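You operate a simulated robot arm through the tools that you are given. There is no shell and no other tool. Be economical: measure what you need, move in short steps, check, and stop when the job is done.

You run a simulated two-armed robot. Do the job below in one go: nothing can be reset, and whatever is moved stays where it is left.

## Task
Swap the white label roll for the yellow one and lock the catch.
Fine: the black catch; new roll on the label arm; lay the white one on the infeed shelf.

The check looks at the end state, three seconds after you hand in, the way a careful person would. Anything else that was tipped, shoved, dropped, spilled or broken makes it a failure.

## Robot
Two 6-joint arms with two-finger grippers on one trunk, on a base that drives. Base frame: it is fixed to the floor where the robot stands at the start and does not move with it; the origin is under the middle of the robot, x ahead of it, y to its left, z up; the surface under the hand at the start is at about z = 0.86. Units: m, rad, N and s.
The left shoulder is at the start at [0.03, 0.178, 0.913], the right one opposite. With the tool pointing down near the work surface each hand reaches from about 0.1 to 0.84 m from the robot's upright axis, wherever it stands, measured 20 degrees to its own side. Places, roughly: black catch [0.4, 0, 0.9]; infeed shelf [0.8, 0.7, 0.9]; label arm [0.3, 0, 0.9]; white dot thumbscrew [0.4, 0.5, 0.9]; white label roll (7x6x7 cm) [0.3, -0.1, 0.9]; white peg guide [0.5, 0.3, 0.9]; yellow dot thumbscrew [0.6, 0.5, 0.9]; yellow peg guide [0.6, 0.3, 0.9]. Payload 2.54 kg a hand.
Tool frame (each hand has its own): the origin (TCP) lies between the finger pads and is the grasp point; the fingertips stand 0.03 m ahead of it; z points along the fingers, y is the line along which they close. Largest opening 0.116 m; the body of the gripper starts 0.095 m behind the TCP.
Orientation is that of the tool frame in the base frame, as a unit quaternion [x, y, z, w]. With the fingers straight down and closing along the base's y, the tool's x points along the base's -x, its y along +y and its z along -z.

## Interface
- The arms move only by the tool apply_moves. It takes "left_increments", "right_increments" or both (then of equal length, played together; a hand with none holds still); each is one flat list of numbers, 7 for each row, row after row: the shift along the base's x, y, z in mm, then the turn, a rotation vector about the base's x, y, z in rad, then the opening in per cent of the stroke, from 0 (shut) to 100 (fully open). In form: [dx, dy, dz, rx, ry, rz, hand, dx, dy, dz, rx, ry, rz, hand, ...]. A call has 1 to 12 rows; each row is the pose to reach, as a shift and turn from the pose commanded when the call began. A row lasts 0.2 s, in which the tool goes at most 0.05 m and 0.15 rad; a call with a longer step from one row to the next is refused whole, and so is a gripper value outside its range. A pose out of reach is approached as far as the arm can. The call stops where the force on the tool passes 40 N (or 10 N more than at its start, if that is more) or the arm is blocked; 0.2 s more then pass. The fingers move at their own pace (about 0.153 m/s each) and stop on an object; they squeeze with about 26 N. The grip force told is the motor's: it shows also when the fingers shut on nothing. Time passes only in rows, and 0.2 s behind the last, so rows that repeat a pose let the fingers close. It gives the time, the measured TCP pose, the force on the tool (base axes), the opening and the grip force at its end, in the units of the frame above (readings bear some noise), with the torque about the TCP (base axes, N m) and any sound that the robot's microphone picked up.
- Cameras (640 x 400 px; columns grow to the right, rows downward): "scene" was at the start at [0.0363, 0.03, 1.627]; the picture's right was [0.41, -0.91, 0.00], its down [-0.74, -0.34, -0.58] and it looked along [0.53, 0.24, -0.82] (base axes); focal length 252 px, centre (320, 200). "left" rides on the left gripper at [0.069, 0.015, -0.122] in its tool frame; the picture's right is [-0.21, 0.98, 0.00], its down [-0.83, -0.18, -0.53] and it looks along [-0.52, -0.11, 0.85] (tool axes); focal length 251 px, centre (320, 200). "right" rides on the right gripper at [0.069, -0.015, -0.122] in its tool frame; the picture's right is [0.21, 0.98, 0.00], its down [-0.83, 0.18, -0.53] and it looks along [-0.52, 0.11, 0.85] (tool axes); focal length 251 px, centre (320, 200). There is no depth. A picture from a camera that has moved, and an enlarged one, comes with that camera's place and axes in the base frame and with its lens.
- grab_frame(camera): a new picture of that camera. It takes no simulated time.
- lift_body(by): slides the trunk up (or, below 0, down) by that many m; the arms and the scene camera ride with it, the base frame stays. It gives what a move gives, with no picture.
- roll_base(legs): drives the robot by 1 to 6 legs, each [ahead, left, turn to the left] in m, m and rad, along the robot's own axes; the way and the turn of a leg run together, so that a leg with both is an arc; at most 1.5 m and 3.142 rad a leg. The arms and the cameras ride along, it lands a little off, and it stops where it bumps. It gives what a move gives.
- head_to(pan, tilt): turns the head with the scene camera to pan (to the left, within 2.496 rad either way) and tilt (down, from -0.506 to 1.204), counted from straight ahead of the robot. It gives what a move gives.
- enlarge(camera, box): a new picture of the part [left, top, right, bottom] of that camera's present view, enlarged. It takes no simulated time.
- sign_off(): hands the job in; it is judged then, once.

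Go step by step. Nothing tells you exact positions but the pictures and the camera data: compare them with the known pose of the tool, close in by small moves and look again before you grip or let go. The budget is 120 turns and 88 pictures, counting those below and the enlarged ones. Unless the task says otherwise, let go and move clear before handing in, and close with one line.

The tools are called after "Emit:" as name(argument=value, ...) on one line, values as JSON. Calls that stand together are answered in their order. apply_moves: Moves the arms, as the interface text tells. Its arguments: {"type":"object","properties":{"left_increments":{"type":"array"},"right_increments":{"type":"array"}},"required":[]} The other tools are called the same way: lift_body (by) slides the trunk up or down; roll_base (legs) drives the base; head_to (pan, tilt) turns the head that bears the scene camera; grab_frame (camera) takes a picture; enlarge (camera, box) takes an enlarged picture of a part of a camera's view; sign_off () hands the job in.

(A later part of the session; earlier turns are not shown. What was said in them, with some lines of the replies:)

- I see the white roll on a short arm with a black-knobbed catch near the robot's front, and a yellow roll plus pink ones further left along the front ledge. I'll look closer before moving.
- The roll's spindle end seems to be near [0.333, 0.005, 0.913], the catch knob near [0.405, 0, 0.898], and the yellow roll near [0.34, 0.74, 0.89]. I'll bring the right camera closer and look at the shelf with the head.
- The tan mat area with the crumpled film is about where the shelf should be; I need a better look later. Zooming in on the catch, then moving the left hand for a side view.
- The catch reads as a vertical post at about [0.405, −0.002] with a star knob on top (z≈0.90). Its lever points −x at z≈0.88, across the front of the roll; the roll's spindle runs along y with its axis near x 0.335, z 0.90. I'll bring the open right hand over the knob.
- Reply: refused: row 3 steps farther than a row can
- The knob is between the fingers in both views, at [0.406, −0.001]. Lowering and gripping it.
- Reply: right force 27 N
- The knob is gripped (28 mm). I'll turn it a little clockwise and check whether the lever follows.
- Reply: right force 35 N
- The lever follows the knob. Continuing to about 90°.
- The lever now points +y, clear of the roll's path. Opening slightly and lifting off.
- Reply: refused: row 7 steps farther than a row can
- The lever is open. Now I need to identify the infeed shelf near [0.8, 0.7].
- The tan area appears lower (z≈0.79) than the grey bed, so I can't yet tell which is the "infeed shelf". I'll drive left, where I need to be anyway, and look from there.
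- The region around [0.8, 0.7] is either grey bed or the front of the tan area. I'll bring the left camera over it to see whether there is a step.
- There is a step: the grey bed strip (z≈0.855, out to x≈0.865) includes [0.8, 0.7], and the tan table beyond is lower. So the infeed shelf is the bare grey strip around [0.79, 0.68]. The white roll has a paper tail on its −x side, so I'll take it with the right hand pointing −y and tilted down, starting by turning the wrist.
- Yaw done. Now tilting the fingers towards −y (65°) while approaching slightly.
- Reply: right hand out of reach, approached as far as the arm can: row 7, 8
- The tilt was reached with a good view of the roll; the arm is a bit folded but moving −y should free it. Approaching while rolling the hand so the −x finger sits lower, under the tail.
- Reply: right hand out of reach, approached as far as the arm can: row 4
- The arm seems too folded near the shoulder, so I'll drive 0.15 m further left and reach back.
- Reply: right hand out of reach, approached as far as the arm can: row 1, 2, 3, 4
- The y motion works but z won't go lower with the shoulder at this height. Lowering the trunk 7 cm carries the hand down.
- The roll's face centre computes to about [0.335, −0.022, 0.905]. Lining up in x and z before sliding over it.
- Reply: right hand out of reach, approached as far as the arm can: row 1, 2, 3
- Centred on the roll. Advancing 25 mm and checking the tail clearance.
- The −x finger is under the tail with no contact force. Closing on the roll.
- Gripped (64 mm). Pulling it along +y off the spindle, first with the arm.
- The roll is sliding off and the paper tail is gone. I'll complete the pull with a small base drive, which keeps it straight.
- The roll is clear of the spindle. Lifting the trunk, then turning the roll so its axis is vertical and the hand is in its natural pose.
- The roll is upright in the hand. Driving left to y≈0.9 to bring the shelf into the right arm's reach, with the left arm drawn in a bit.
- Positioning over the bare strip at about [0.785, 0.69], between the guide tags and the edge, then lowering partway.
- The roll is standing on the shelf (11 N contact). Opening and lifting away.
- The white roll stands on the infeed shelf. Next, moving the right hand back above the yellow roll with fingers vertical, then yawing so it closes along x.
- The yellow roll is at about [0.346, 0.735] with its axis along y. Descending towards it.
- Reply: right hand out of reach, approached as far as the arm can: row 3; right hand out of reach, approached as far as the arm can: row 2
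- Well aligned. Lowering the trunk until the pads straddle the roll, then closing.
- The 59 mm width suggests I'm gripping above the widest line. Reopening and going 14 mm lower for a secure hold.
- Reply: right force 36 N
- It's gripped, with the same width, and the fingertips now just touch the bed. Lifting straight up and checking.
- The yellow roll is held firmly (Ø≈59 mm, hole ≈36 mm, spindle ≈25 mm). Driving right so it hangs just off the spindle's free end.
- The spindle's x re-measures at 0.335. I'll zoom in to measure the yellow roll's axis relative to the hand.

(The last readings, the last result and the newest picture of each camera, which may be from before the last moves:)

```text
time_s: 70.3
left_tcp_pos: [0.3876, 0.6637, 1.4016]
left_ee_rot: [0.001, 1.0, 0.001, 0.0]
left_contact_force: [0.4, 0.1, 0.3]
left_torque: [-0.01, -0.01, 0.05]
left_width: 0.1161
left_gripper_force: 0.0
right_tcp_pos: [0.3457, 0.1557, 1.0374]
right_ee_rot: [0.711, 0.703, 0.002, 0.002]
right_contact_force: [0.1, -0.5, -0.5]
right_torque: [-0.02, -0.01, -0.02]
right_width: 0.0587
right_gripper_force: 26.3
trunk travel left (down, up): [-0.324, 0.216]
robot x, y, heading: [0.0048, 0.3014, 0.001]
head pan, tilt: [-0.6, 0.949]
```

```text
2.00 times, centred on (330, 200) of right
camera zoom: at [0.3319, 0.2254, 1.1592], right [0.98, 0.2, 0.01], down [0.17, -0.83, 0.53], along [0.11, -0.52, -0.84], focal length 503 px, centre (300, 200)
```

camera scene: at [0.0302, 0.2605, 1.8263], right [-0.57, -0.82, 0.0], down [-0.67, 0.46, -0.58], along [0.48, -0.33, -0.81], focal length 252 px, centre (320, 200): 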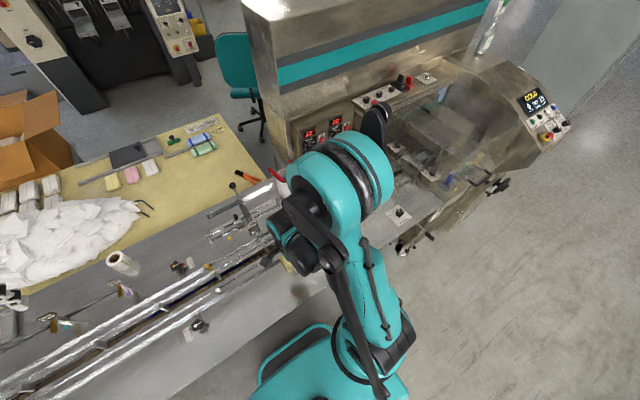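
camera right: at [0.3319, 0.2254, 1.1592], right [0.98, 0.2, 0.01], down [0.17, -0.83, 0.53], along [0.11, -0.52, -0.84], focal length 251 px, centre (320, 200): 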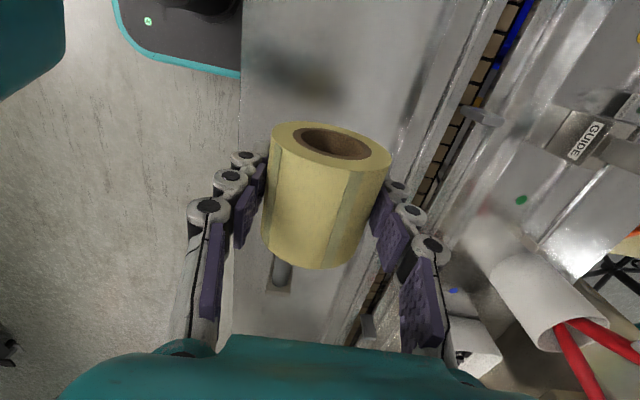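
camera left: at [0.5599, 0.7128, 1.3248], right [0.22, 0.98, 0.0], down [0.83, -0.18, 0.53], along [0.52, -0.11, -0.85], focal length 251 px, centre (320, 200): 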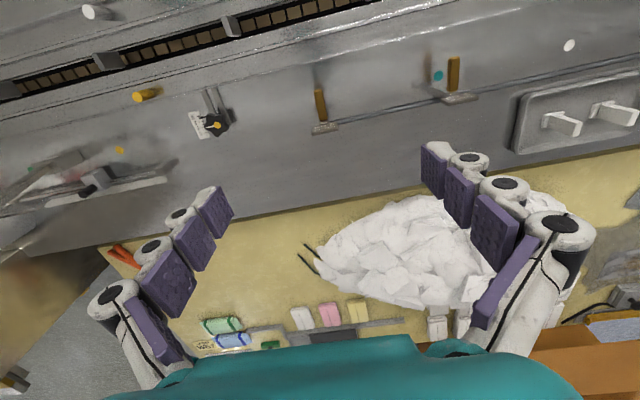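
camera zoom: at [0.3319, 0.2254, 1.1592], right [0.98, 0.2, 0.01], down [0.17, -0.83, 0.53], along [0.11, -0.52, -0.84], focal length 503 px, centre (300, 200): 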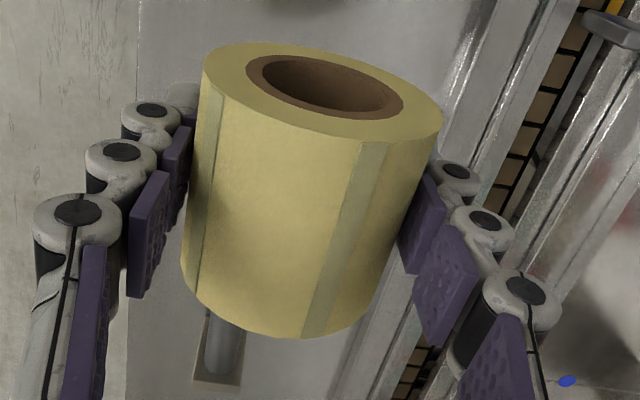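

Triangulating again from two right-camera views puts the spindle end at [0.3344, 0.005, 0.9055]; the roll axis sits about 9 mm above the TCP. Moving to a pre-insert position in front of the spindle.

Emit:
apply_moves(right_increments=[-4, -25, 0, 0, 0, 0, 40, -8, -50, 0, 0, 0, 0, 40, -11, -75, 0, 0, 0, 0, 40])

Emit:
lift_body(by=-0.135)

Emit:
grab_frame(camera="right")

Emit:
grab_frame(camera="scene")

```text
time_s: 71.1
left_tcp_pos: [0.388, 0.6633, 1.4025]
left_ee_rot: [0.002, 1.0, 0.002, 0.0]
left_contact_force: [-0.4, -0.2, -0.1]
left_torque: [0.0, -0.01, 0.04]
left_width: 0.1157
left_gripper_force: 0.1
right_tcp_pos: [0.336, 0.079, 1.0414]
right_ee_rot: [0.711, 0.704, 0.002, 0.001]
right_contact_force: [-0.4, 0.1, -1.4]
right_torque: [0.01, 0.03, 0.02]
right_width: 0.0583
right_gripper_force: 25.6
right hand out of reach, approached as far as the arm can: row 2, 3
trunk travel left (down, up): [-0.324, 0.216]
robot x, y, heading: [0.0031, 0.3024, -0.005]
head pan, tilt: [-0.6, 0.949]
```

```text
time_s: 72.7
left_tcp_pos: [0.3878, 0.6637, 1.268]
left_ee_rot: [0.001, 1.0, 0.001, 0.001]
left_contact_force: [-0.3, -0.2, -0.8]
left_torque: [0.0, 0.0, -0.02]
left_width: 0.1161
left_gripper_force: 0.0
right_tcp_pos: [0.3364, 0.0799, 0.9055]
right_ee_rot: [0.711, 0.703, 0.002, 0.002]
right_contact_force: [-0.5, -0.6, -1.7]
right_torque: [-0.02, -0.01, -0.05]
right_width: 0.0584
right_gripper_force: 25.8
trunk travel left (down, up): [-0.189, 0.351]
robot x, y, heading: [-0.0022, 0.3017, -0.003]
head pan, tilt: [-0.6, 0.949]
```

```text
29 pictures are left
camera right: at [0.3225, 0.1494, 1.0277], right [0.98, 0.2, 0.0], down [0.17, -0.83, 0.53], along [0.11, -0.52, -0.85], focal length 251 px, centre (320, 200)
```

right: 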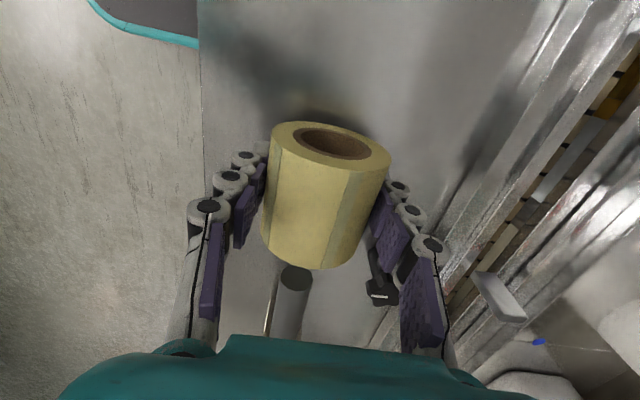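

```text
28 pictures are left
camera scene: at [0.03, 0.26, 1.6915], right [-0.57, -0.82, 0.0], down [-0.67, 0.46, -0.58], along [0.48, -0.33, -0.81], focal length 252 px, centre (320, 200)
```

scene: 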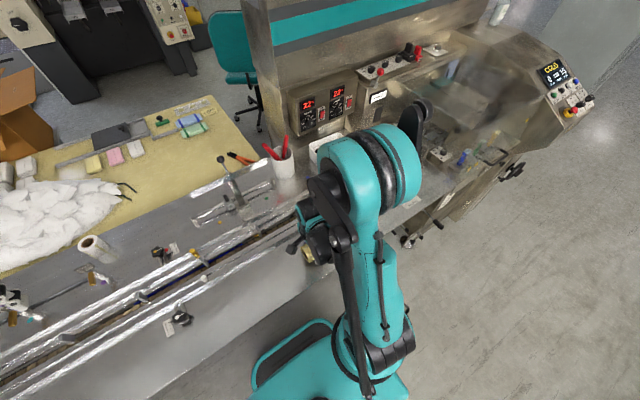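

Both the spindle end and the roll are visible; the roll's axis is about 10 mm too high. Lowering by 10 mm and zooming in to compare.

Emit:
lift_body(by=-0.01)

Emit:
apply_moves(right_increments=[-1.5, -8, 0, 0, 0, 0, 40, -1.5, -16, 0, 0, 0, 0, 40])

Emit:
enlarge(camera="right", box=[220, 100, 440, 300])

```text
time_s: 73.3
left_tcp_pos: [0.387, 0.6628, 1.2579]
left_ee_rot: [0.0, 1.0, 0.001, 0.001]
left_contact_force: [0.7, 0.2, -0.5]
left_torque: [-0.03, -0.03, 0.0]
left_width: 0.1161
left_gripper_force: 0.0
right_tcp_pos: [0.3365, 0.0782, 0.8961]
right_ee_rot: [0.711, 0.703, 0.002, 0.002]
right_contact_force: [-0.4, -0.2, -0.4]
right_torque: [0.01, 0.02, -0.01]
right_width: 0.0585
right_gripper_force: 25.3
trunk travel left (down, up): [-0.179, 0.361]
robot x, y, heading: [-0.0006, 0.3024, 0.003]
head pan, tilt: [-0.6, 0.949]
```

```text
time_s: 73.9
left_tcp_pos: [0.3876, 0.6641, 1.2568]
left_ee_rot: [0.001, 1.0, 0.001, 0.001]
left_contact_force: [0.5, 0.1, 0.3]
left_torque: [0.03, -0.03, 0.02]
left_width: 0.1161
left_gripper_force: 0.1
right_tcp_pos: [0.3358, 0.064, 0.8946]
right_ee_rot: [0.712, 0.702, 0.002, 0.002]
right_contact_force: [-0.5, 0.4, -1.1]
right_torque: [-0.01, 0.02, 0.02]
right_width: 0.0583
right_gripper_force: 26.3
trunk travel left (down, up): [-0.179, 0.361]
robot x, y, heading: [0.0003, 0.3026, -0.003]
head pan, tilt: [-0.6, 0.949]
```

```text
2.00 times, centred on (330, 200) of right
camera zoom: at [0.3211, 0.1332, 1.0177], right [0.98, 0.2, 0.0], down [0.17, -0.83, 0.53], along [0.11, -0.52, -0.85], focal length 503 px, centre (300, 200)
```

zoom: 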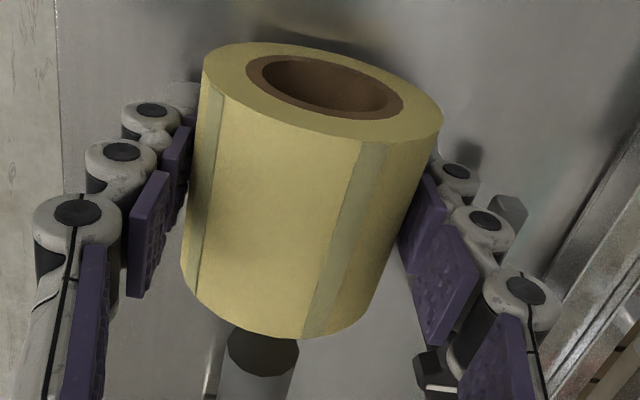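

Alignment of the roll and spindle now agrees within about 2 mm at both ends. Inserting slowly.

Emit:
apply_moves(right_increments=[0.5, -10, 0, 0, 0, 0, 40, 1, -20, -1, 0, 0, 0, 40, 1, -30, -1, 0, 0, 0, 40, 1, -38, -1, 0, 0, 0, 40, 1, -46, -1, 0, 0, 0, 40])

Emit:
enlarge(camera="right", box=[220, 100, 440, 300])

```text
time_s: 75.1
left_tcp_pos: [0.3875, 0.665, 1.2565]
left_ee_rot: [0.0, 1.0, 0.001, 0.0]
left_contact_force: [0.6, 0.2, -0.5]
left_torque: [-0.03, 0.01, 0.0]
left_width: 0.116
left_gripper_force: 0.0
right_tcp_pos: [0.3357, 0.0202, 0.8958]
right_ee_rot: [0.711, 0.703, 0.002, 0.002]
right_contact_force: [-2.5, 20.7, -4.4]
right_torque: [-0.2, -0.03, -0.1]
right_width: 0.0586
right_gripper_force: 26.1
trunk travel left (down, up): [-0.179, 0.361]
robot x, y, heading: [0.0036, 0.3032, -0.004]
head pan, tilt: [-0.6, 0.949]
```

```text
2.00 times, centred on (330, 200) of right
camera zoom: at [0.3219, 0.0897, 1.017], right [0.98, 0.2, 0.0], down [0.17, -0.83, 0.53], along [0.11, -0.52, -0.84], focal length 503 px, centre (300, 200)
```

zoom: 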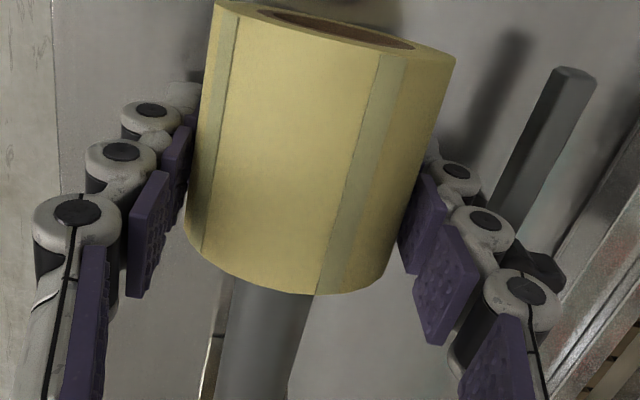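

The roll met the spindle's end (20 N) and slid about 1 cm in the grip, so it's a few mm off; the clearance is only about ±3 mm. Backing off to re-measure.

Emit:
apply_moves(right_increments=[0, 8, 0, 0, 0, 0, 40, 0, 16, 0, 0, 0, 0, 40, 0, 22, 0, 0, 0, 0, 40])

Emit:
enlarge(camera="right", box=[220, 90, 440, 290])

```text
time_s: 75.9
left_tcp_pos: [0.3878, 0.663, 1.2572]
left_ee_rot: [0.001, 1.0, 0.001, 0.0]
left_contact_force: [0.6, 0.5, 0.2]
left_torque: [0.0, 0.02, 0.0]
left_width: 0.1161
left_gripper_force: 0.1
right_tcp_pos: [0.3361, 0.0394, 0.8935]
right_ee_rot: [0.711, 0.703, 0.002, 0.002]
right_contact_force: [0.6, -6.9, 16.0]
right_torque: [0.42, 0.03, -0.01]
right_width: 0.0587
right_gripper_force: 26.0
trunk travel left (down, up): [-0.179, 0.361]
robot x, y, heading: [-0.0002, 0.3011, -0.0]
head pan, tilt: [-0.6, 0.949]
```

```text
2.00 times, centred on (330, 190) of right
camera zoom: at [0.3217, 0.1086, 1.0162], right [0.98, 0.2, 0.01], down [0.17, -0.83, 0.54], along [0.11, -0.52, -0.84], focal length 503 px, centre (300, 220)
```

zoom: 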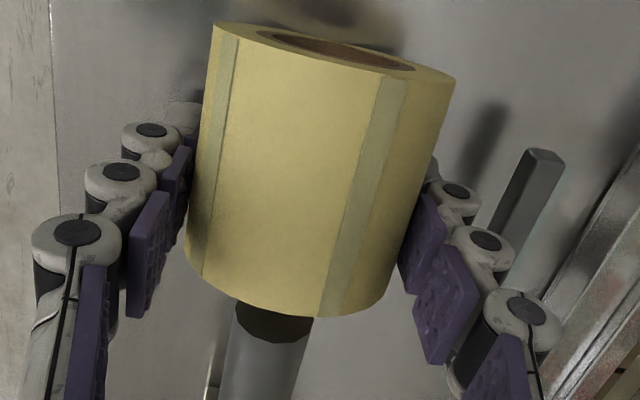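

Emit:
apply_moves(right_increments=[0, 0, 2, 0, 0, 0, 40, 0, 0, 4, 0, 0, 0, 40, 0, 0, 4, 0, 0, 0, 40])

Emit:
enlarge(camera="right", box=[220, 90, 440, 290])

```text
time_s: 76.7
left_tcp_pos: [0.3872, 0.6633, 1.2563]
left_ee_rot: [0.001, 1.0, 0.001, 0.001]
left_contact_force: [-0.3, 0.8, 0.5]
left_torque: [0.01, -0.03, -0.01]
left_width: 0.1162
left_gripper_force: 0.1
right_tcp_pos: [0.3363, 0.0405, 0.8987]
right_ee_rot: [0.711, 0.703, 0.002, 0.001]
right_contact_force: [0.4, 0.1, -1.0]
right_torque: [0.03, 0.01, 0.01]
right_width: 0.0584
right_gripper_force: 26.1
trunk travel left (down, up): [-0.179, 0.361]
robot x, y, heading: [0.0035, 0.3015, -0.002]
head pan, tilt: [-0.6, 0.949]
```

```text
2.00 times, centred on (330, 190) of right
camera zoom: at [0.3219, 0.1098, 1.0202], right [0.98, 0.2, 0.0], down [0.17, -0.83, 0.53], along [0.11, -0.52, -0.85], focal length 503 px, centre (300, 220)
```

zoom: 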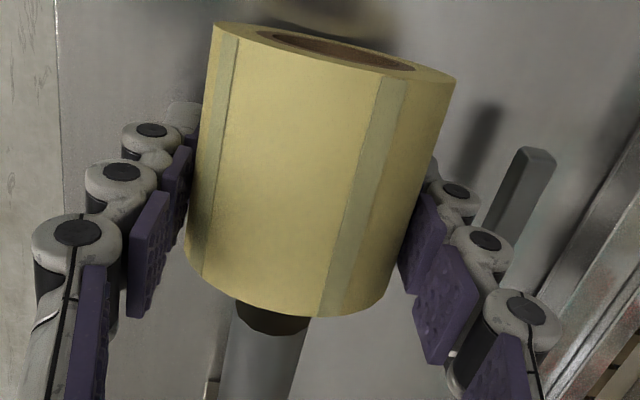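

Force is gone; the push tilted the roll about 10° in the grip (+y end low), so it was sitting too low at the spindle tip. I'll level the hand and bring the left camera in from the +x/+y side for a proper side view.

Emit:
apply_moves(left_increments=[20, -20, -5, 0, 0, -0.145, 100, 40, -45, -10, 0, 0, -0.29, 100, 60, -70, -15, 0, 0, -0.435, 100, 80, -100, -20, 0, 0, -0.58, 100, 100, -130, -30, 0, 0, -0.725, 100, 115, -160, -40, 0, 0, -0.87, 100, 125, -190, -50, 0, 0, -1.015, 100, 130, -220, -60, 0, 0, -1.16, 100, 130, -250, -70, 0, 0, -1.305, 100, 130, -280, -80, 0, 0, -1.45, 100, 130, -310, -90, 0, 0, -1.595, 100, 130, -330, -100, 0, 0, -1.74, 100], right_increments=[0, 2, 0, 0.05, 0, 0, 40, 0, 4, 1, 0.1, 0, 0, 40, 0, 6, 2, 0.14, 0, 0, 40, 0, 8, 3, 0.17, 0, 0, 40, 0, 8, 3, 0.17, 0, 0, 40, 0, 8, 3, 0.17, 0, 0, 40, 0, 8, 3, 0.17, 0, 0, 40, 0, 8, 3, 0.17, 0, 0, 40, 0, 8, 3, 0.17, 0, 0, 40, 0, 8, 3, 0.17, 0, 0, 40, 0, 8, 3, 0.17, 0, 0, 40, 0, 8, 3, 0.17, 0, 0, 40])

Emit:
apply_moves(left_increments=[0, -25, -20, 0, 0, -0.12, 100, 0, -50, -40, 0, 0, -0.24, 100, 0, -75, -60, 0, 0, -0.36, 100])

Emit:
apply_moves(left_increments=[0, -10, -15, -0.1, 0.09, 0, 100, 0, -25, -30, -0.2, 0.18, 0, 100, 0, -45, -45, -0.3, 0.27, 0, 100, 0, -60, -60, -0.37, 0.337, 0, 100])

Emit:
grab_frame(camera="left")

```text
time_s: 79.3
left_tcp_pos: [0.5168, 0.3319, 1.1569]
left_ee_rot: [0.767, 0.642, 0.0, 0.002]
left_contact_force: [-0.1, 0.4, -0.4]
left_torque: [0.01, 0.02, 0.03]
left_width: 0.116
left_gripper_force: 0.0
right_tcp_pos: [0.3354, 0.048, 0.9002]
right_ee_rot: [0.709, 0.7, 0.062, -0.059]
right_contact_force: [-0.6, 0.1, -1.1]
right_torque: [-0.01, -0.02, 0.02]
right_width: 0.0585
right_gripper_force: 25.7
trunk travel left (down, up): [-0.179, 0.361]
robot x, y, heading: [0.002, 0.3028, -0.009]
head pan, tilt: [-0.6, 0.949]
```

```text
time_s: 80.1
left_tcp_pos: [0.5163, 0.2568, 1.0961]
left_ee_rot: [0.868, 0.497, 0.0, 0.001]
left_contact_force: [0.0, 0.0, -1.3]
left_torque: [0.0, -0.01, 0.0]
left_width: 0.1161
left_gripper_force: 0.0
right_tcp_pos: [0.336, 0.0468, 0.9018]
right_ee_rot: [0.709, 0.7, 0.061, -0.059]
right_contact_force: [0.0, 0.1, -1.0]
right_torque: [0.02, 0.01, 0.01]
right_width: 0.0582
right_gripper_force: 25.6
trunk travel left (down, up): [-0.179, 0.361]
robot x, y, heading: [-0.0026, 0.2999, 0.003]
head pan, tilt: [-0.6, 0.949]
```

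```text
time_s: 81.1
left_tcp_pos: [0.5173, 0.198, 1.037]
left_ee_rot: [0.84, 0.482, -0.237, 0.078]
left_contact_force: [0.0, -0.1, -0.3]
left_torque: [0.02, -0.02, 0.01]
left_width: 0.1159
left_gripper_force: 0.1
right_tcp_pos: [0.3377, 0.0471, 0.9007]
right_ee_rot: [0.709, 0.7, 0.061, -0.059]
right_contact_force: [0.1, 0.1, -1.2]
right_torque: [0.0, 0.06, 0.0]
right_width: 0.059
right_gripper_force: 26.2
trunk travel left (down, up): [-0.179, 0.361]
robot x, y, heading: [0.0011, 0.3017, -0.006]
head pan, tilt: [-0.6, 0.949]
```

```text
23 pictures are left
camera left: at [0.5989, 0.2866, 1.1097], right [0.73, -0.68, 0.01], down [-0.33, -0.35, 0.88], along [-0.59, -0.65, -0.48], focal length 251 px, centre (320, 200)
```

left: 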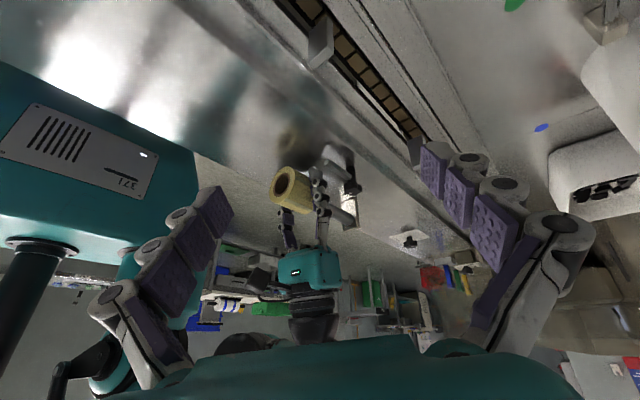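

Emit:
enlarge(camera="left", box=[255, 130, 375, 220])

```text
4.44 times, centred on (315, 175) of left
camera zoom: at [0.5989, 0.2866, 1.1097], right [0.73, -0.68, 0.01], down [-0.33, -0.35, 0.88], along [-0.59, -0.65, -0.48], focal length 1118 px, centre (342, 311)
```

zoom: 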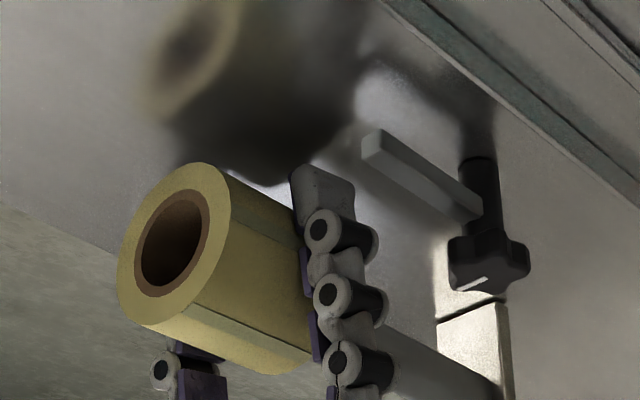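

In the same side view the roll's axis is about 3.5 mm lower than the spindle's, which explains the earlier contact. Raising by that amount and advancing gently to just past the spindle tip.

Emit:
apply_moves(right_increments=[-1, 0, 3.5, 0, 0, 0, 40, -1, -8, 3.5, 0, 0, 0, 40, -1, -16, 3.5, 0, 0, 0, 40, -1, -22, 3.5, 0, 0, 0, 40, -1, -28, 3.5, 0, 0, 0, 40, -1, -33, 3.5, 0, 0, 0, 40])

Emit:
enlarge(camera="left", box=[255, 130, 375, 220])

```text
time_s: 82.5
left_tcp_pos: [0.5169, 0.199, 1.0363]
left_ee_rot: [0.841, 0.481, -0.236, 0.078]
left_contact_force: [0.5, 0.6, 0.5]
left_torque: [-0.01, -0.01, 0.01]
left_width: 0.116
left_gripper_force: 0.2
right_tcp_pos: [0.3337, 0.0137, 0.9049]
right_ee_rot: [0.708, 0.701, 0.061, -0.06]
right_contact_force: [0.0, -0.3, -0.6]
right_torque: [0.04, -0.01, 0.0]
right_width: 0.0584
right_gripper_force: 26.7
trunk travel left (down, up): [-0.179, 0.361]
robot x, y, heading: [0.0025, 0.2984, -0.007]
head pan, tilt: [-0.6, 0.949]
```

```text
4.44 times, centred on (315, 175) of left
camera zoom: at [0.5985, 0.2868, 1.1102], right [0.73, -0.68, 0.01], down [-0.33, -0.35, 0.87], along [-0.59, -0.64, -0.48], focal length 1118 px, centre (342, 311)
```

zoom: 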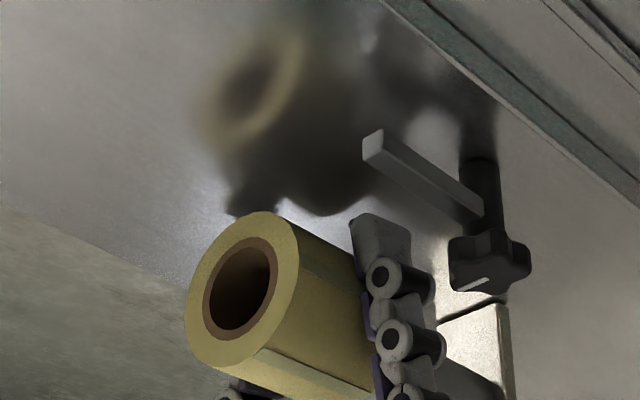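

No contact force, so the roll is over the tip. Continuing in.

Emit:
apply_moves(right_increments=[0.5, -7, 0, 0, 0, 0, 40, 1, -14, 0, 0, 0, 0, 40, 1, -21, 0, 0, 0, 0, 40, 1, -28, 0, 0, 0, 0, 40])

Emit:
enlarge(camera="right", box=[220, 90, 440, 290])

```text
time_s: 83.5
left_tcp_pos: [0.5173, 0.1982, 1.0358]
left_ee_rot: [0.841, 0.482, -0.235, 0.077]
left_contact_force: [0.2, -0.1, -0.4]
left_torque: [-0.01, 0.0, 0.01]
left_width: 0.1159
left_gripper_force: 0.0
right_tcp_pos: [0.3367, -0.0146, 0.9052]
right_ee_rot: [0.709, 0.7, 0.062, -0.059]
right_contact_force: [-0.2, 0.7, -1.1]
right_torque: [0.01, 0.02, -0.01]
right_width: 0.0585
right_gripper_force: 25.8
trunk travel left (down, up): [-0.179, 0.361]
robot x, y, heading: [0.0008, 0.2995, -0.003]
head pan, tilt: [-0.6, 0.949]
```

```text
2.00 times, centred on (330, 190) of right
camera zoom: at [0.3222, 0.0347, 1.0371], right [0.98, 0.2, 0.04], down [0.17, -0.91, 0.39], along [0.11, -0.37, -0.92], focal length 503 px, centre (300, 220)
```

zoom: 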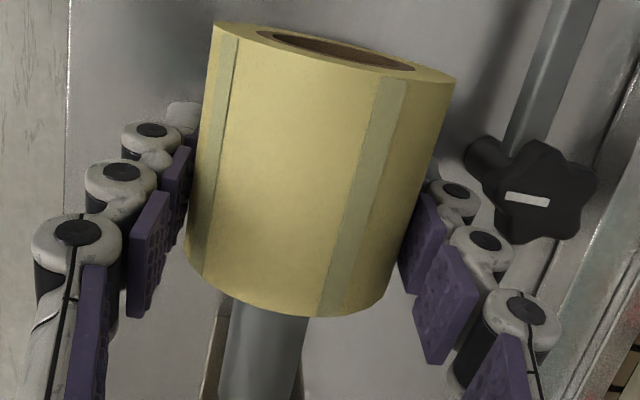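

Sliding freely on the spindle. Pushing it home towards the flange.

Emit:
apply_moves(right_increments=[0, -9, 0, 0, 0, 0, 40, 0, -18, 0, 0, 0, 0, 40, 0, -27, 0, 0, 0, 0, 40, 0, -36, 0, 0, 0, 0, 40, 0, -42, 0, 0, 0, 0, 40, 0, -47, 0, 0, 0, 0, 40])

Emit:
grab_frame(camera="right")

Emit:
enlarge(camera="left", box=[255, 130, 395, 235])

```text
time_s: 84.9
left_tcp_pos: [0.5165, 0.198, 1.0369]
left_ee_rot: [0.841, 0.481, -0.236, 0.077]
left_contact_force: [-0.4, 0.8, 0.0]
left_torque: [-0.03, -0.05, 0.01]
left_width: 0.1161
left_gripper_force: 0.0
right_tcp_pos: [0.3361, -0.0592, 0.9048]
right_ee_rot: [0.708, 0.7, 0.062, -0.061]
right_contact_force: [0.0, 0.6, -0.9]
right_torque: [-0.01, -0.01, 0.02]
right_width: 0.0584
right_gripper_force: 25.7
trunk travel left (down, up): [-0.179, 0.361]
robot x, y, heading: [0.0031, 0.304, -0.001]
head pan, tilt: [-0.6, 0.949]
```

```text
19 pictures are left
camera right: at [0.3219, -0.0124, 1.0366], right [0.98, 0.2, 0.04], down [0.17, -0.91, 0.39], along [0.11, -0.37, -0.92], focal length 251 px, centre (320, 200)
```

right: 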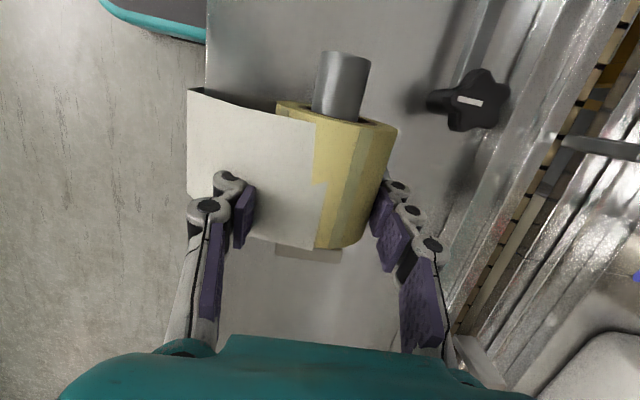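

```text
3.81 times, centred on (325, 182) of left
camera zoom: at [0.5985, 0.2867, 1.1102], right [0.73, -0.68, 0.01], down [-0.33, -0.35, 0.87], along [-0.59, -0.64, -0.48], focal length 958 px, centre (301, 267)
```

zoom: 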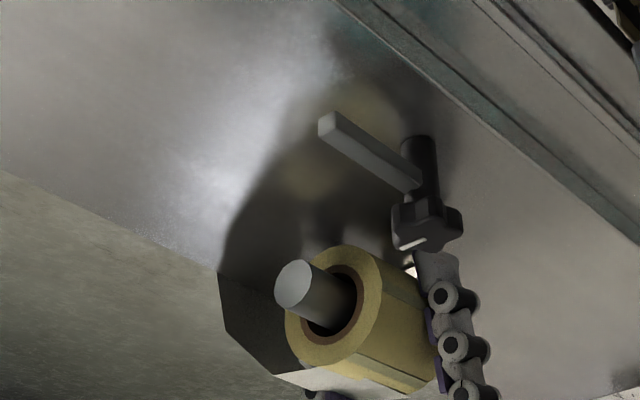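

The roll is on the spindle and the web graphic has re-attached, as with the white roll. A gentle final nudge towards the flange, then release and lift.

Emit:
apply_moves(right_increments=[0, -3, 0, 0, 0, 0, 40, 0, -6, 0, 0, 0, 0, 40])

```text
time_s: 85.5
left_tcp_pos: [0.5171, 0.1997, 1.0371]
left_ee_rot: [0.841, 0.481, -0.236, 0.078]
left_contact_force: [0.4, -0.1, 1.0]
left_torque: [0.02, 0.0, -0.03]
left_width: 0.116
left_gripper_force: 0.1
right_tcp_pos: [0.3363, -0.0659, 0.9049]
right_ee_rot: [0.709, 0.7, 0.062, -0.059]
right_contact_force: [-0.4, -0.6, -1.0]
right_torque: [-0.02, 0.01, -0.04]
right_width: 0.0584
right_gripper_force: 25.8
trunk travel left (down, up): [-0.179, 0.361]
robot x, y, heading: [-0.0006, 0.3025, -0.003]
head pan, tilt: [-0.6, 0.949]
```

Emit:
apply_moves(right_increments=[0, 0, 0, 0, 0, 0, 55, 0, 0, 0, 0, 0, 0, 62, 0, 0, 0, 0, 0, 0, 62, 0, 0, 12, 0, 0, 0, 62, 0, 0, 30, 0, 0, 0, 62])

Emit:
grab_frame(camera="right")

```text
time_s: 86.7
left_tcp_pos: [0.5159, 0.1988, 1.0367]
left_ee_rot: [0.841, 0.482, -0.236, 0.077]
left_contact_force: [-0.1, 0.0, 0.6]
left_torque: [-0.01, 0.02, 0.02]
left_width: 0.1158
left_gripper_force: 0.0
right_tcp_pos: [0.3348, -0.0657, 0.9359]
right_ee_rot: [0.709, 0.7, 0.062, -0.058]
right_contact_force: [0.4, -0.1, 0.0]
right_torque: [0.0, 0.01, 0.0]
right_width: 0.072
right_gripper_force: 0.0
trunk travel left (down, up): [-0.179, 0.361]
robot x, y, heading: [-0.0029, 0.301, -0.002]
head pan, tilt: [-0.6, 0.949]
```

```text
17 pictures are left
camera right: at [0.3216, -0.0177, 1.0668], right [0.98, 0.2, 0.04], down [0.17, -0.91, 0.39], along [0.11, -0.37, -0.92], focal length 251 px, centre (320, 200)
```

right: 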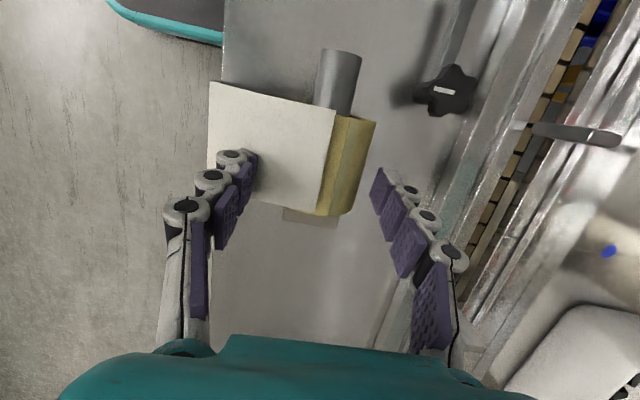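

Released cleanly. Lifting, levelling, and moving over the catch knob.

Emit:
apply_moves(right_increments=[0, 0, 40, 0, 0, 0, 62, 0, 0, 80, -0.05, 0, 0, 62, 0, 0, 110, -0.11, 0, 0, 55, 23, 21, 110, -0.17, 0, 0, 45, 47, 42, 110, -0.17, 0, 0, 42, 70, 64, 110, -0.17, 0, 0, 42, 70, 64, 80, -0.17, 0, 0, 42, 70, 64, 60, -0.17, 0, 0, 42])

Emit:
grab_frame(camera="right")

```text
time_s: 88.5
left_tcp_pos: [0.5172, 0.1997, 1.0375]
left_ee_rot: [0.84, 0.482, -0.236, 0.077]
left_contact_force: [-0.1, 0.1, -0.3]
left_torque: [-0.01, 0.02, 0.0]
left_width: 0.116
left_gripper_force: 0.1
right_tcp_pos: [0.4071, -0.0027, 0.9945]
right_ee_rot: [0.712, 0.702, 0.002, 0.001]
right_contact_force: [-0.3, 1.0, 0.6]
right_torque: [0.01, 0.0, 0.04]
right_width: 0.0489
right_gripper_force: 0.1
trunk travel left (down, up): [-0.179, 0.361]
robot x, y, heading: [-0.0023, 0.2994, -0.005]
head pan, tilt: [-0.6, 0.949]
```

```text
16 pictures are left
camera right: at [0.3923, 0.067, 1.1172], right [0.98, 0.2, 0.0], down [0.17, -0.83, 0.53], along [0.11, -0.52, -0.85], focal length 251 px, centre (320, 200)
```

right: 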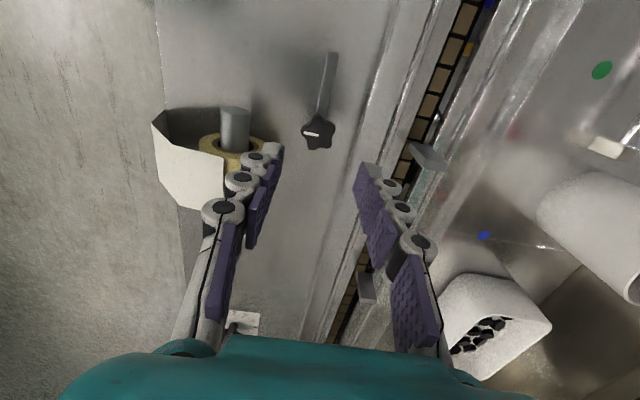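

Emit:
apply_moves(right_increments=[-1, 2, -35, 0, 0, 0, 42, -1, 2, -70, 0, 0, 0, 42, -1, 2, -89, 0, 0, 0, 42, -1, 2, -89, 0, 0, 0, 20, -1, 2, -89, 0, 0, 0, 0, -1, 2, -89, 0, 0, 0, 0])

Emit:
grab_frame(camera="right")

```text
time_s: 89.9
left_tcp_pos: [0.517, 0.1985, 1.037]
left_ee_rot: [0.841, 0.482, -0.235, 0.078]
left_contact_force: [-1.0, -0.8, 0.6]
left_torque: [-0.01, 0.0, -0.02]
left_width: 0.1158
left_gripper_force: 0.1
right_tcp_pos: [0.4048, -0.0006, 0.9049]
right_ee_rot: [0.712, 0.703, 0.002, 0.002]
right_contact_force: [-1.6, -0.1, -6.4]
right_torque: [-0.44, -0.03, 0.0]
right_width: 0.0283
right_gripper_force: 45.3
trunk travel left (down, up): [-0.179, 0.361]
robot x, y, heading: [0.0015, 0.3039, -0.003]
head pan, tilt: [-0.6, 0.949]
```

```text
15 pictures are left
camera right: at [0.391, 0.068, 1.0281], right [0.98, 0.2, 0.0], down [0.17, -0.83, 0.53], along [0.11, -0.52, -0.85], focal length 251 px, centre (320, 200)
```

right: 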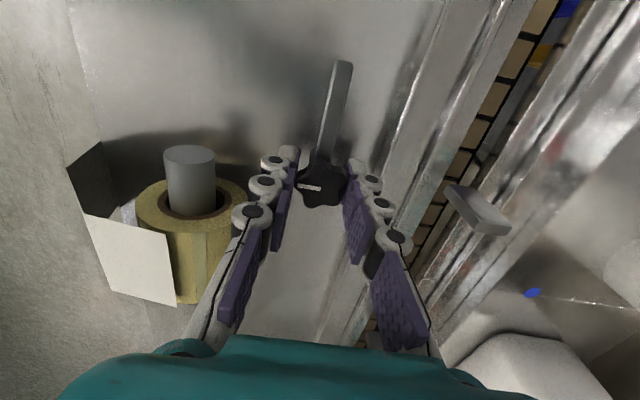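

Knob gripped as before. Turning it back anticlockwise through 90° to lock.

Emit:
apply_moves(right_increments=[0, 0, 0, 0, 0, 0.14, 0, 0, 0, 0, 0, 0, 0.28, 0, 0, 0, 0, 0, 0, 0.42, 0, 0, 0, 0, 0, 0, 0.56, 0, 0, 0, 0, 0, 0, 0.7, 0, 0, 0, 0, 0, 0, 0.84, 0, 0, 0, 0, 0, 0, 0.98, 0, 0, 0, 0, 0, 0, 1.12, 0, 0, 0, 0, 0, 0, 1.26, 0, 0, 0, 0, 0, 0, 1.4, 0, 0, 0, 0, 0, 0, 1.5, 0, 0, 0, 0, 0, 0, 1.59, 0])

Emit:
grab_frame(camera="right")

Emit:
enlarge(camera="left", box=[255, 130, 395, 235])

```text
time_s: 92.5
left_tcp_pos: [0.5181, 0.2004, 1.0363]
left_ee_rot: [0.841, 0.481, -0.236, 0.076]
left_contact_force: [-0.4, 0.6, 0.1]
left_torque: [-0.03, 0.0, 0.01]
left_width: 0.1159
left_gripper_force: 0.1
right_tcp_pos: [0.4063, 0.0002, 0.9057]
right_ee_rot: [-0.005, 1.0, 0.003, 0.0]
right_contact_force: [17.0, -3.7, 14.2]
right_torque: [-0.14, -0.47, -0.24]
right_width: 0.0281
right_gripper_force: 45.2
trunk travel left (down, up): [-0.179, 0.361]
robot x, y, heading: [0.0003, 0.3026, -0.004]
head pan, tilt: [-0.6, 0.949]
```

```text
14 pictures are left
camera right: at [0.3383, -0.0161, 1.0279], right [-0.22, 0.97, 0.01], down [0.82, 0.19, 0.53], along [0.52, 0.12, -0.85], focal length 251 px, centre (320, 200)
```

right: 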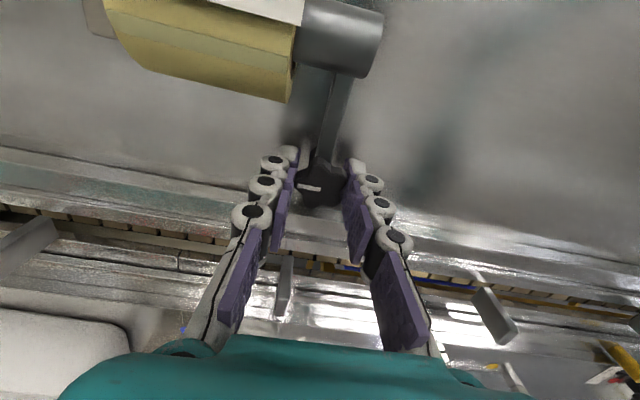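

```text
3.81 times, centred on (325, 182) of left
camera zoom: at [0.5994, 0.2873, 1.1097], right [0.73, -0.68, 0.01], down [-0.33, -0.35, 0.88], along [-0.59, -0.65, -0.48], focal length 958 px, centre (301, 267)
```

zoom: 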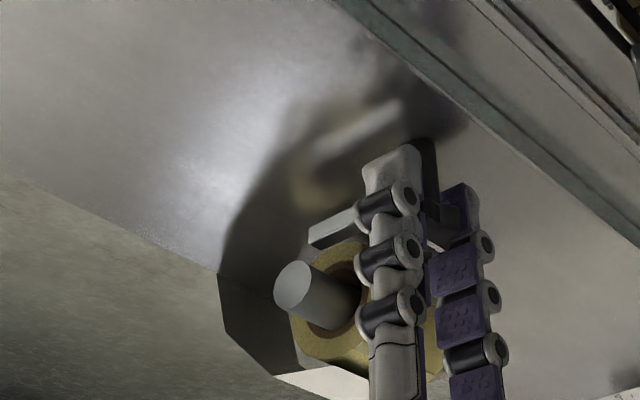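

The lever is back across the spindle as it was at the start. Releasing and lifting away, then verifying everything.

Emit:
apply_moves(right_increments=[0, 0, 0, 0, 0, 0, 40, 0, 0, 0, 0, 0, 0, 45, 0, 0, 0, 0, 0, 0, 45, 0, 0, 30, 0, 0, 0, 45, 0, 0, 70, 0, 0, 0, 45, 0, 0, 110, 0, 0, 0, 45, 0, 0, 150, 0, 0, 0, 45, -20, 0, 180, 0, 0, 0, 45, -40, -30, 200, 0, 0, 0, 45])

Emit:
grab_frame(camera="right")

Emit:
enlarge(camera="left", box=[255, 130, 395, 235])

```text
time_s: 94.5
left_tcp_pos: [0.5169, 0.198, 1.0373]
left_ee_rot: [0.841, 0.482, -0.235, 0.078]
left_contact_force: [-0.3, 0.1, 0.0]
left_torque: [0.03, 0.03, -0.01]
left_width: 0.1162
left_gripper_force: 0.2
right_tcp_pos: [0.3643, -0.0318, 1.107]
right_ee_rot: [-0.003, 1.0, 0.002, 0.0]
right_contact_force: [-1.3, -0.4, -0.1]
right_torque: [0.01, 0.01, -0.03]
right_width: 0.052
right_gripper_force: 0.1
trunk travel left (down, up): [-0.179, 0.361]
robot x, y, heading: [-0.002, 0.304, -0.002]
head pan, tilt: [-0.6, 0.949]
```

```text
12 pictures are left
camera right: at [0.2969, -0.0473, 1.2296], right [-0.22, 0.97, 0.01], down [0.82, 0.18, 0.53], along [0.52, 0.12, -0.85], focal length 251 px, centre (320, 200)
```

right: 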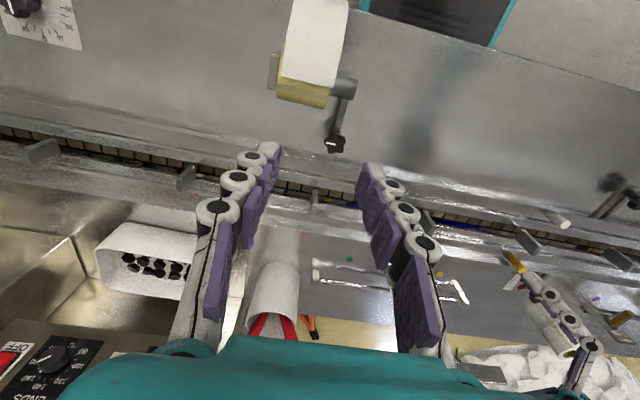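

```text
3.81 times, centred on (325, 182) of left
camera zoom: at [0.5982, 0.2863, 1.1103], right [0.73, -0.68, 0.01], down [-0.33, -0.35, 0.87], along [-0.59, -0.64, -0.49], focal length 958 px, centre (301, 267)
```

zoom: 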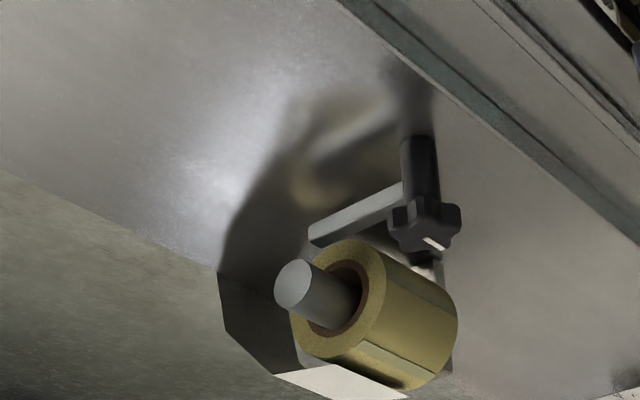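

Yellow roll mounted, lever across it as originally. Raising the left hand clear and checking the white roll.

Emit:
apply_moves(left_increments=[0, 20, 35, 0, 0, 0, 100, 0, 50, 70, 0, 0, 0, 100, 0, 80, 105, 0, 0, 0, 100, -20, 115, 130, 0, 0, 0, 100, -50, 145, 150, 0, 0, 0, 100, -80, 175, 160, 0, 0, 0, 100], right_increments=[0, 0, 20, 0, 0, 0, 45, -10, 0, 40, 0, 0, 0, 45, -20, 0, 60, 0, 0, 0, 45, -30, 0, 80, 0, 0, 0, 45, -30, 0, 80, 0, 0, 0, 45, -30, 0, 80, 0, 0, 0, 45])

Emit:
head_to(pan=0.5, tilt=0.75)

Emit:
grab_frame(camera="scene")

```text
time_s: 95.9
left_tcp_pos: [0.4356, 0.3734, 1.1992]
left_ee_rot: [0.841, 0.481, -0.236, 0.079]
left_contact_force: [-0.7, 0.2, 0.3]
left_torque: [0.03, -0.01, 0.01]
left_width: 0.116
left_gripper_force: 0.1
right_tcp_pos: [0.3327, -0.0293, 1.1888]
right_ee_rot: [-0.004, 1.0, 0.002, -0.001]
right_contact_force: [-0.6, 0.6, 0.5]
right_torque: [-0.05, -0.07, -0.02]
right_width: 0.0523
right_gripper_force: 0.0
trunk travel left (down, up): [-0.179, 0.361]
robot x, y, heading: [0.0, 0.3002, -0.005]
head pan, tilt: [-0.6, 0.949]
```

```text
time_s: 97.2
left_tcp_pos: [0.4381, 0.3741, 1.1981]
left_ee_rot: [0.841, 0.481, -0.236, 0.077]
left_contact_force: [-0.6, 0.1, -0.2]
left_torque: [0.02, -0.01, 0.02]
left_width: 0.116
left_gripper_force: 0.0
right_tcp_pos: [0.336, -0.03, 1.1861]
right_ee_rot: [-0.003, 1.0, 0.003, 0.0]
right_contact_force: [0.4, 0.0, 0.3]
right_torque: [-0.01, -0.03, -0.01]
right_width: 0.0521
right_gripper_force: 0.0
trunk travel left (down, up): [-0.179, 0.361]
robot x, y, heading: [0.0001, 0.3026, -0.005]
head pan, tilt: [0.499, 0.75]
```

```text
10 pictures are left
camera scene: at [0.043, 0.3406, 1.6968], right [0.48, -0.88, 0.0], down [-0.6, -0.32, -0.73], along [0.64, 0.35, -0.68], focal length 252 px, centre (320, 200)
```

scene: 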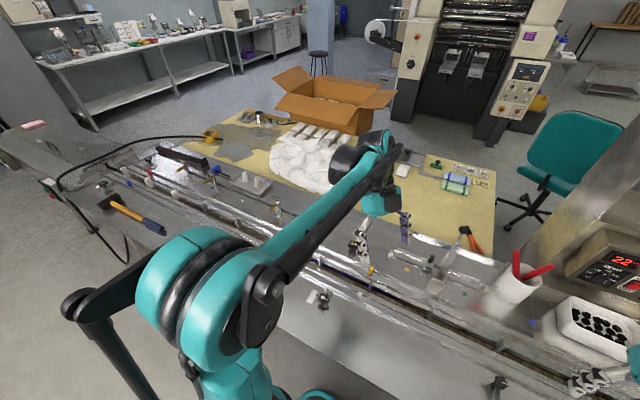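

The left arm hides the shelf spot; moving it aside.

Emit:
apply_moves(left_increments=[-15, 40, 10, 0, 0, 0, 100, -30, 80, 20, 0, 0, 0, 100, -45, 120, 30, 0, 0, 0, 100, -60, 160, 40, 0, 0, 0, 100, -75, 200, 50, 0, 0, 0, 100, -90, 240, 60, 0, 0, 0, 100])

Emit:
grab_frame(camera="scene")

```text
time_s: 98.6
left_tcp_pos: [0.3511, 0.6093, 1.2566]
left_ee_rot: [0.844, 0.483, -0.221, 0.077]
left_contact_force: [0.7, -0.3, -0.9]
left_torque: [-0.04, -0.03, 0.03]
left_width: 0.1163
left_gripper_force: 0.0
left hand out of reach, approached as far as the arm can: row 5, 6
right_tcp_pos: [0.3352, -0.0301, 1.1858]
right_ee_rot: [-0.003, 1.0, 0.002, 0.001]
right_contact_force: [1.0, -0.9, 0.7]
right_torque: [0.01, -0.02, 0.02]
right_width: 0.0521
right_gripper_force: 0.0
trunk travel left (down, up): [-0.179, 0.361]
robot x, y, heading: [0.0022, 0.2987, -0.006]
head pan, tilt: [0.499, 0.75]
```

```text
9 pictures are left
camera scene: at [0.0425, 0.3419, 1.6968], right [0.48, -0.88, 0.0], down [-0.6, -0.33, -0.73], along [0.64, 0.35, -0.68], focal length 252 px, centre (320, 200)
```

scene: 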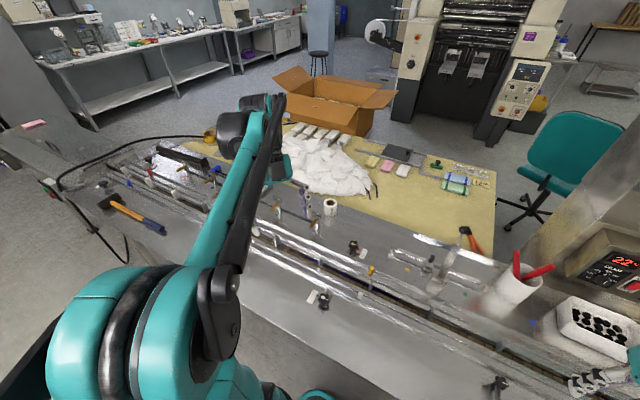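

The white roll is standing on the infeed shelf. The yellow roll is on the label arm with the catch turned back across it, and both hands are empty and clear, so I'm handing in.

Emit:
sign_off()

```text
The job is handed in.
```

The yellow roll is on the label arm, the black catch is turned back to where it started (no click was heard), and the white roll stands on end on the grey strip near [0.78, 0.69], which I took to be the infeed shelf.
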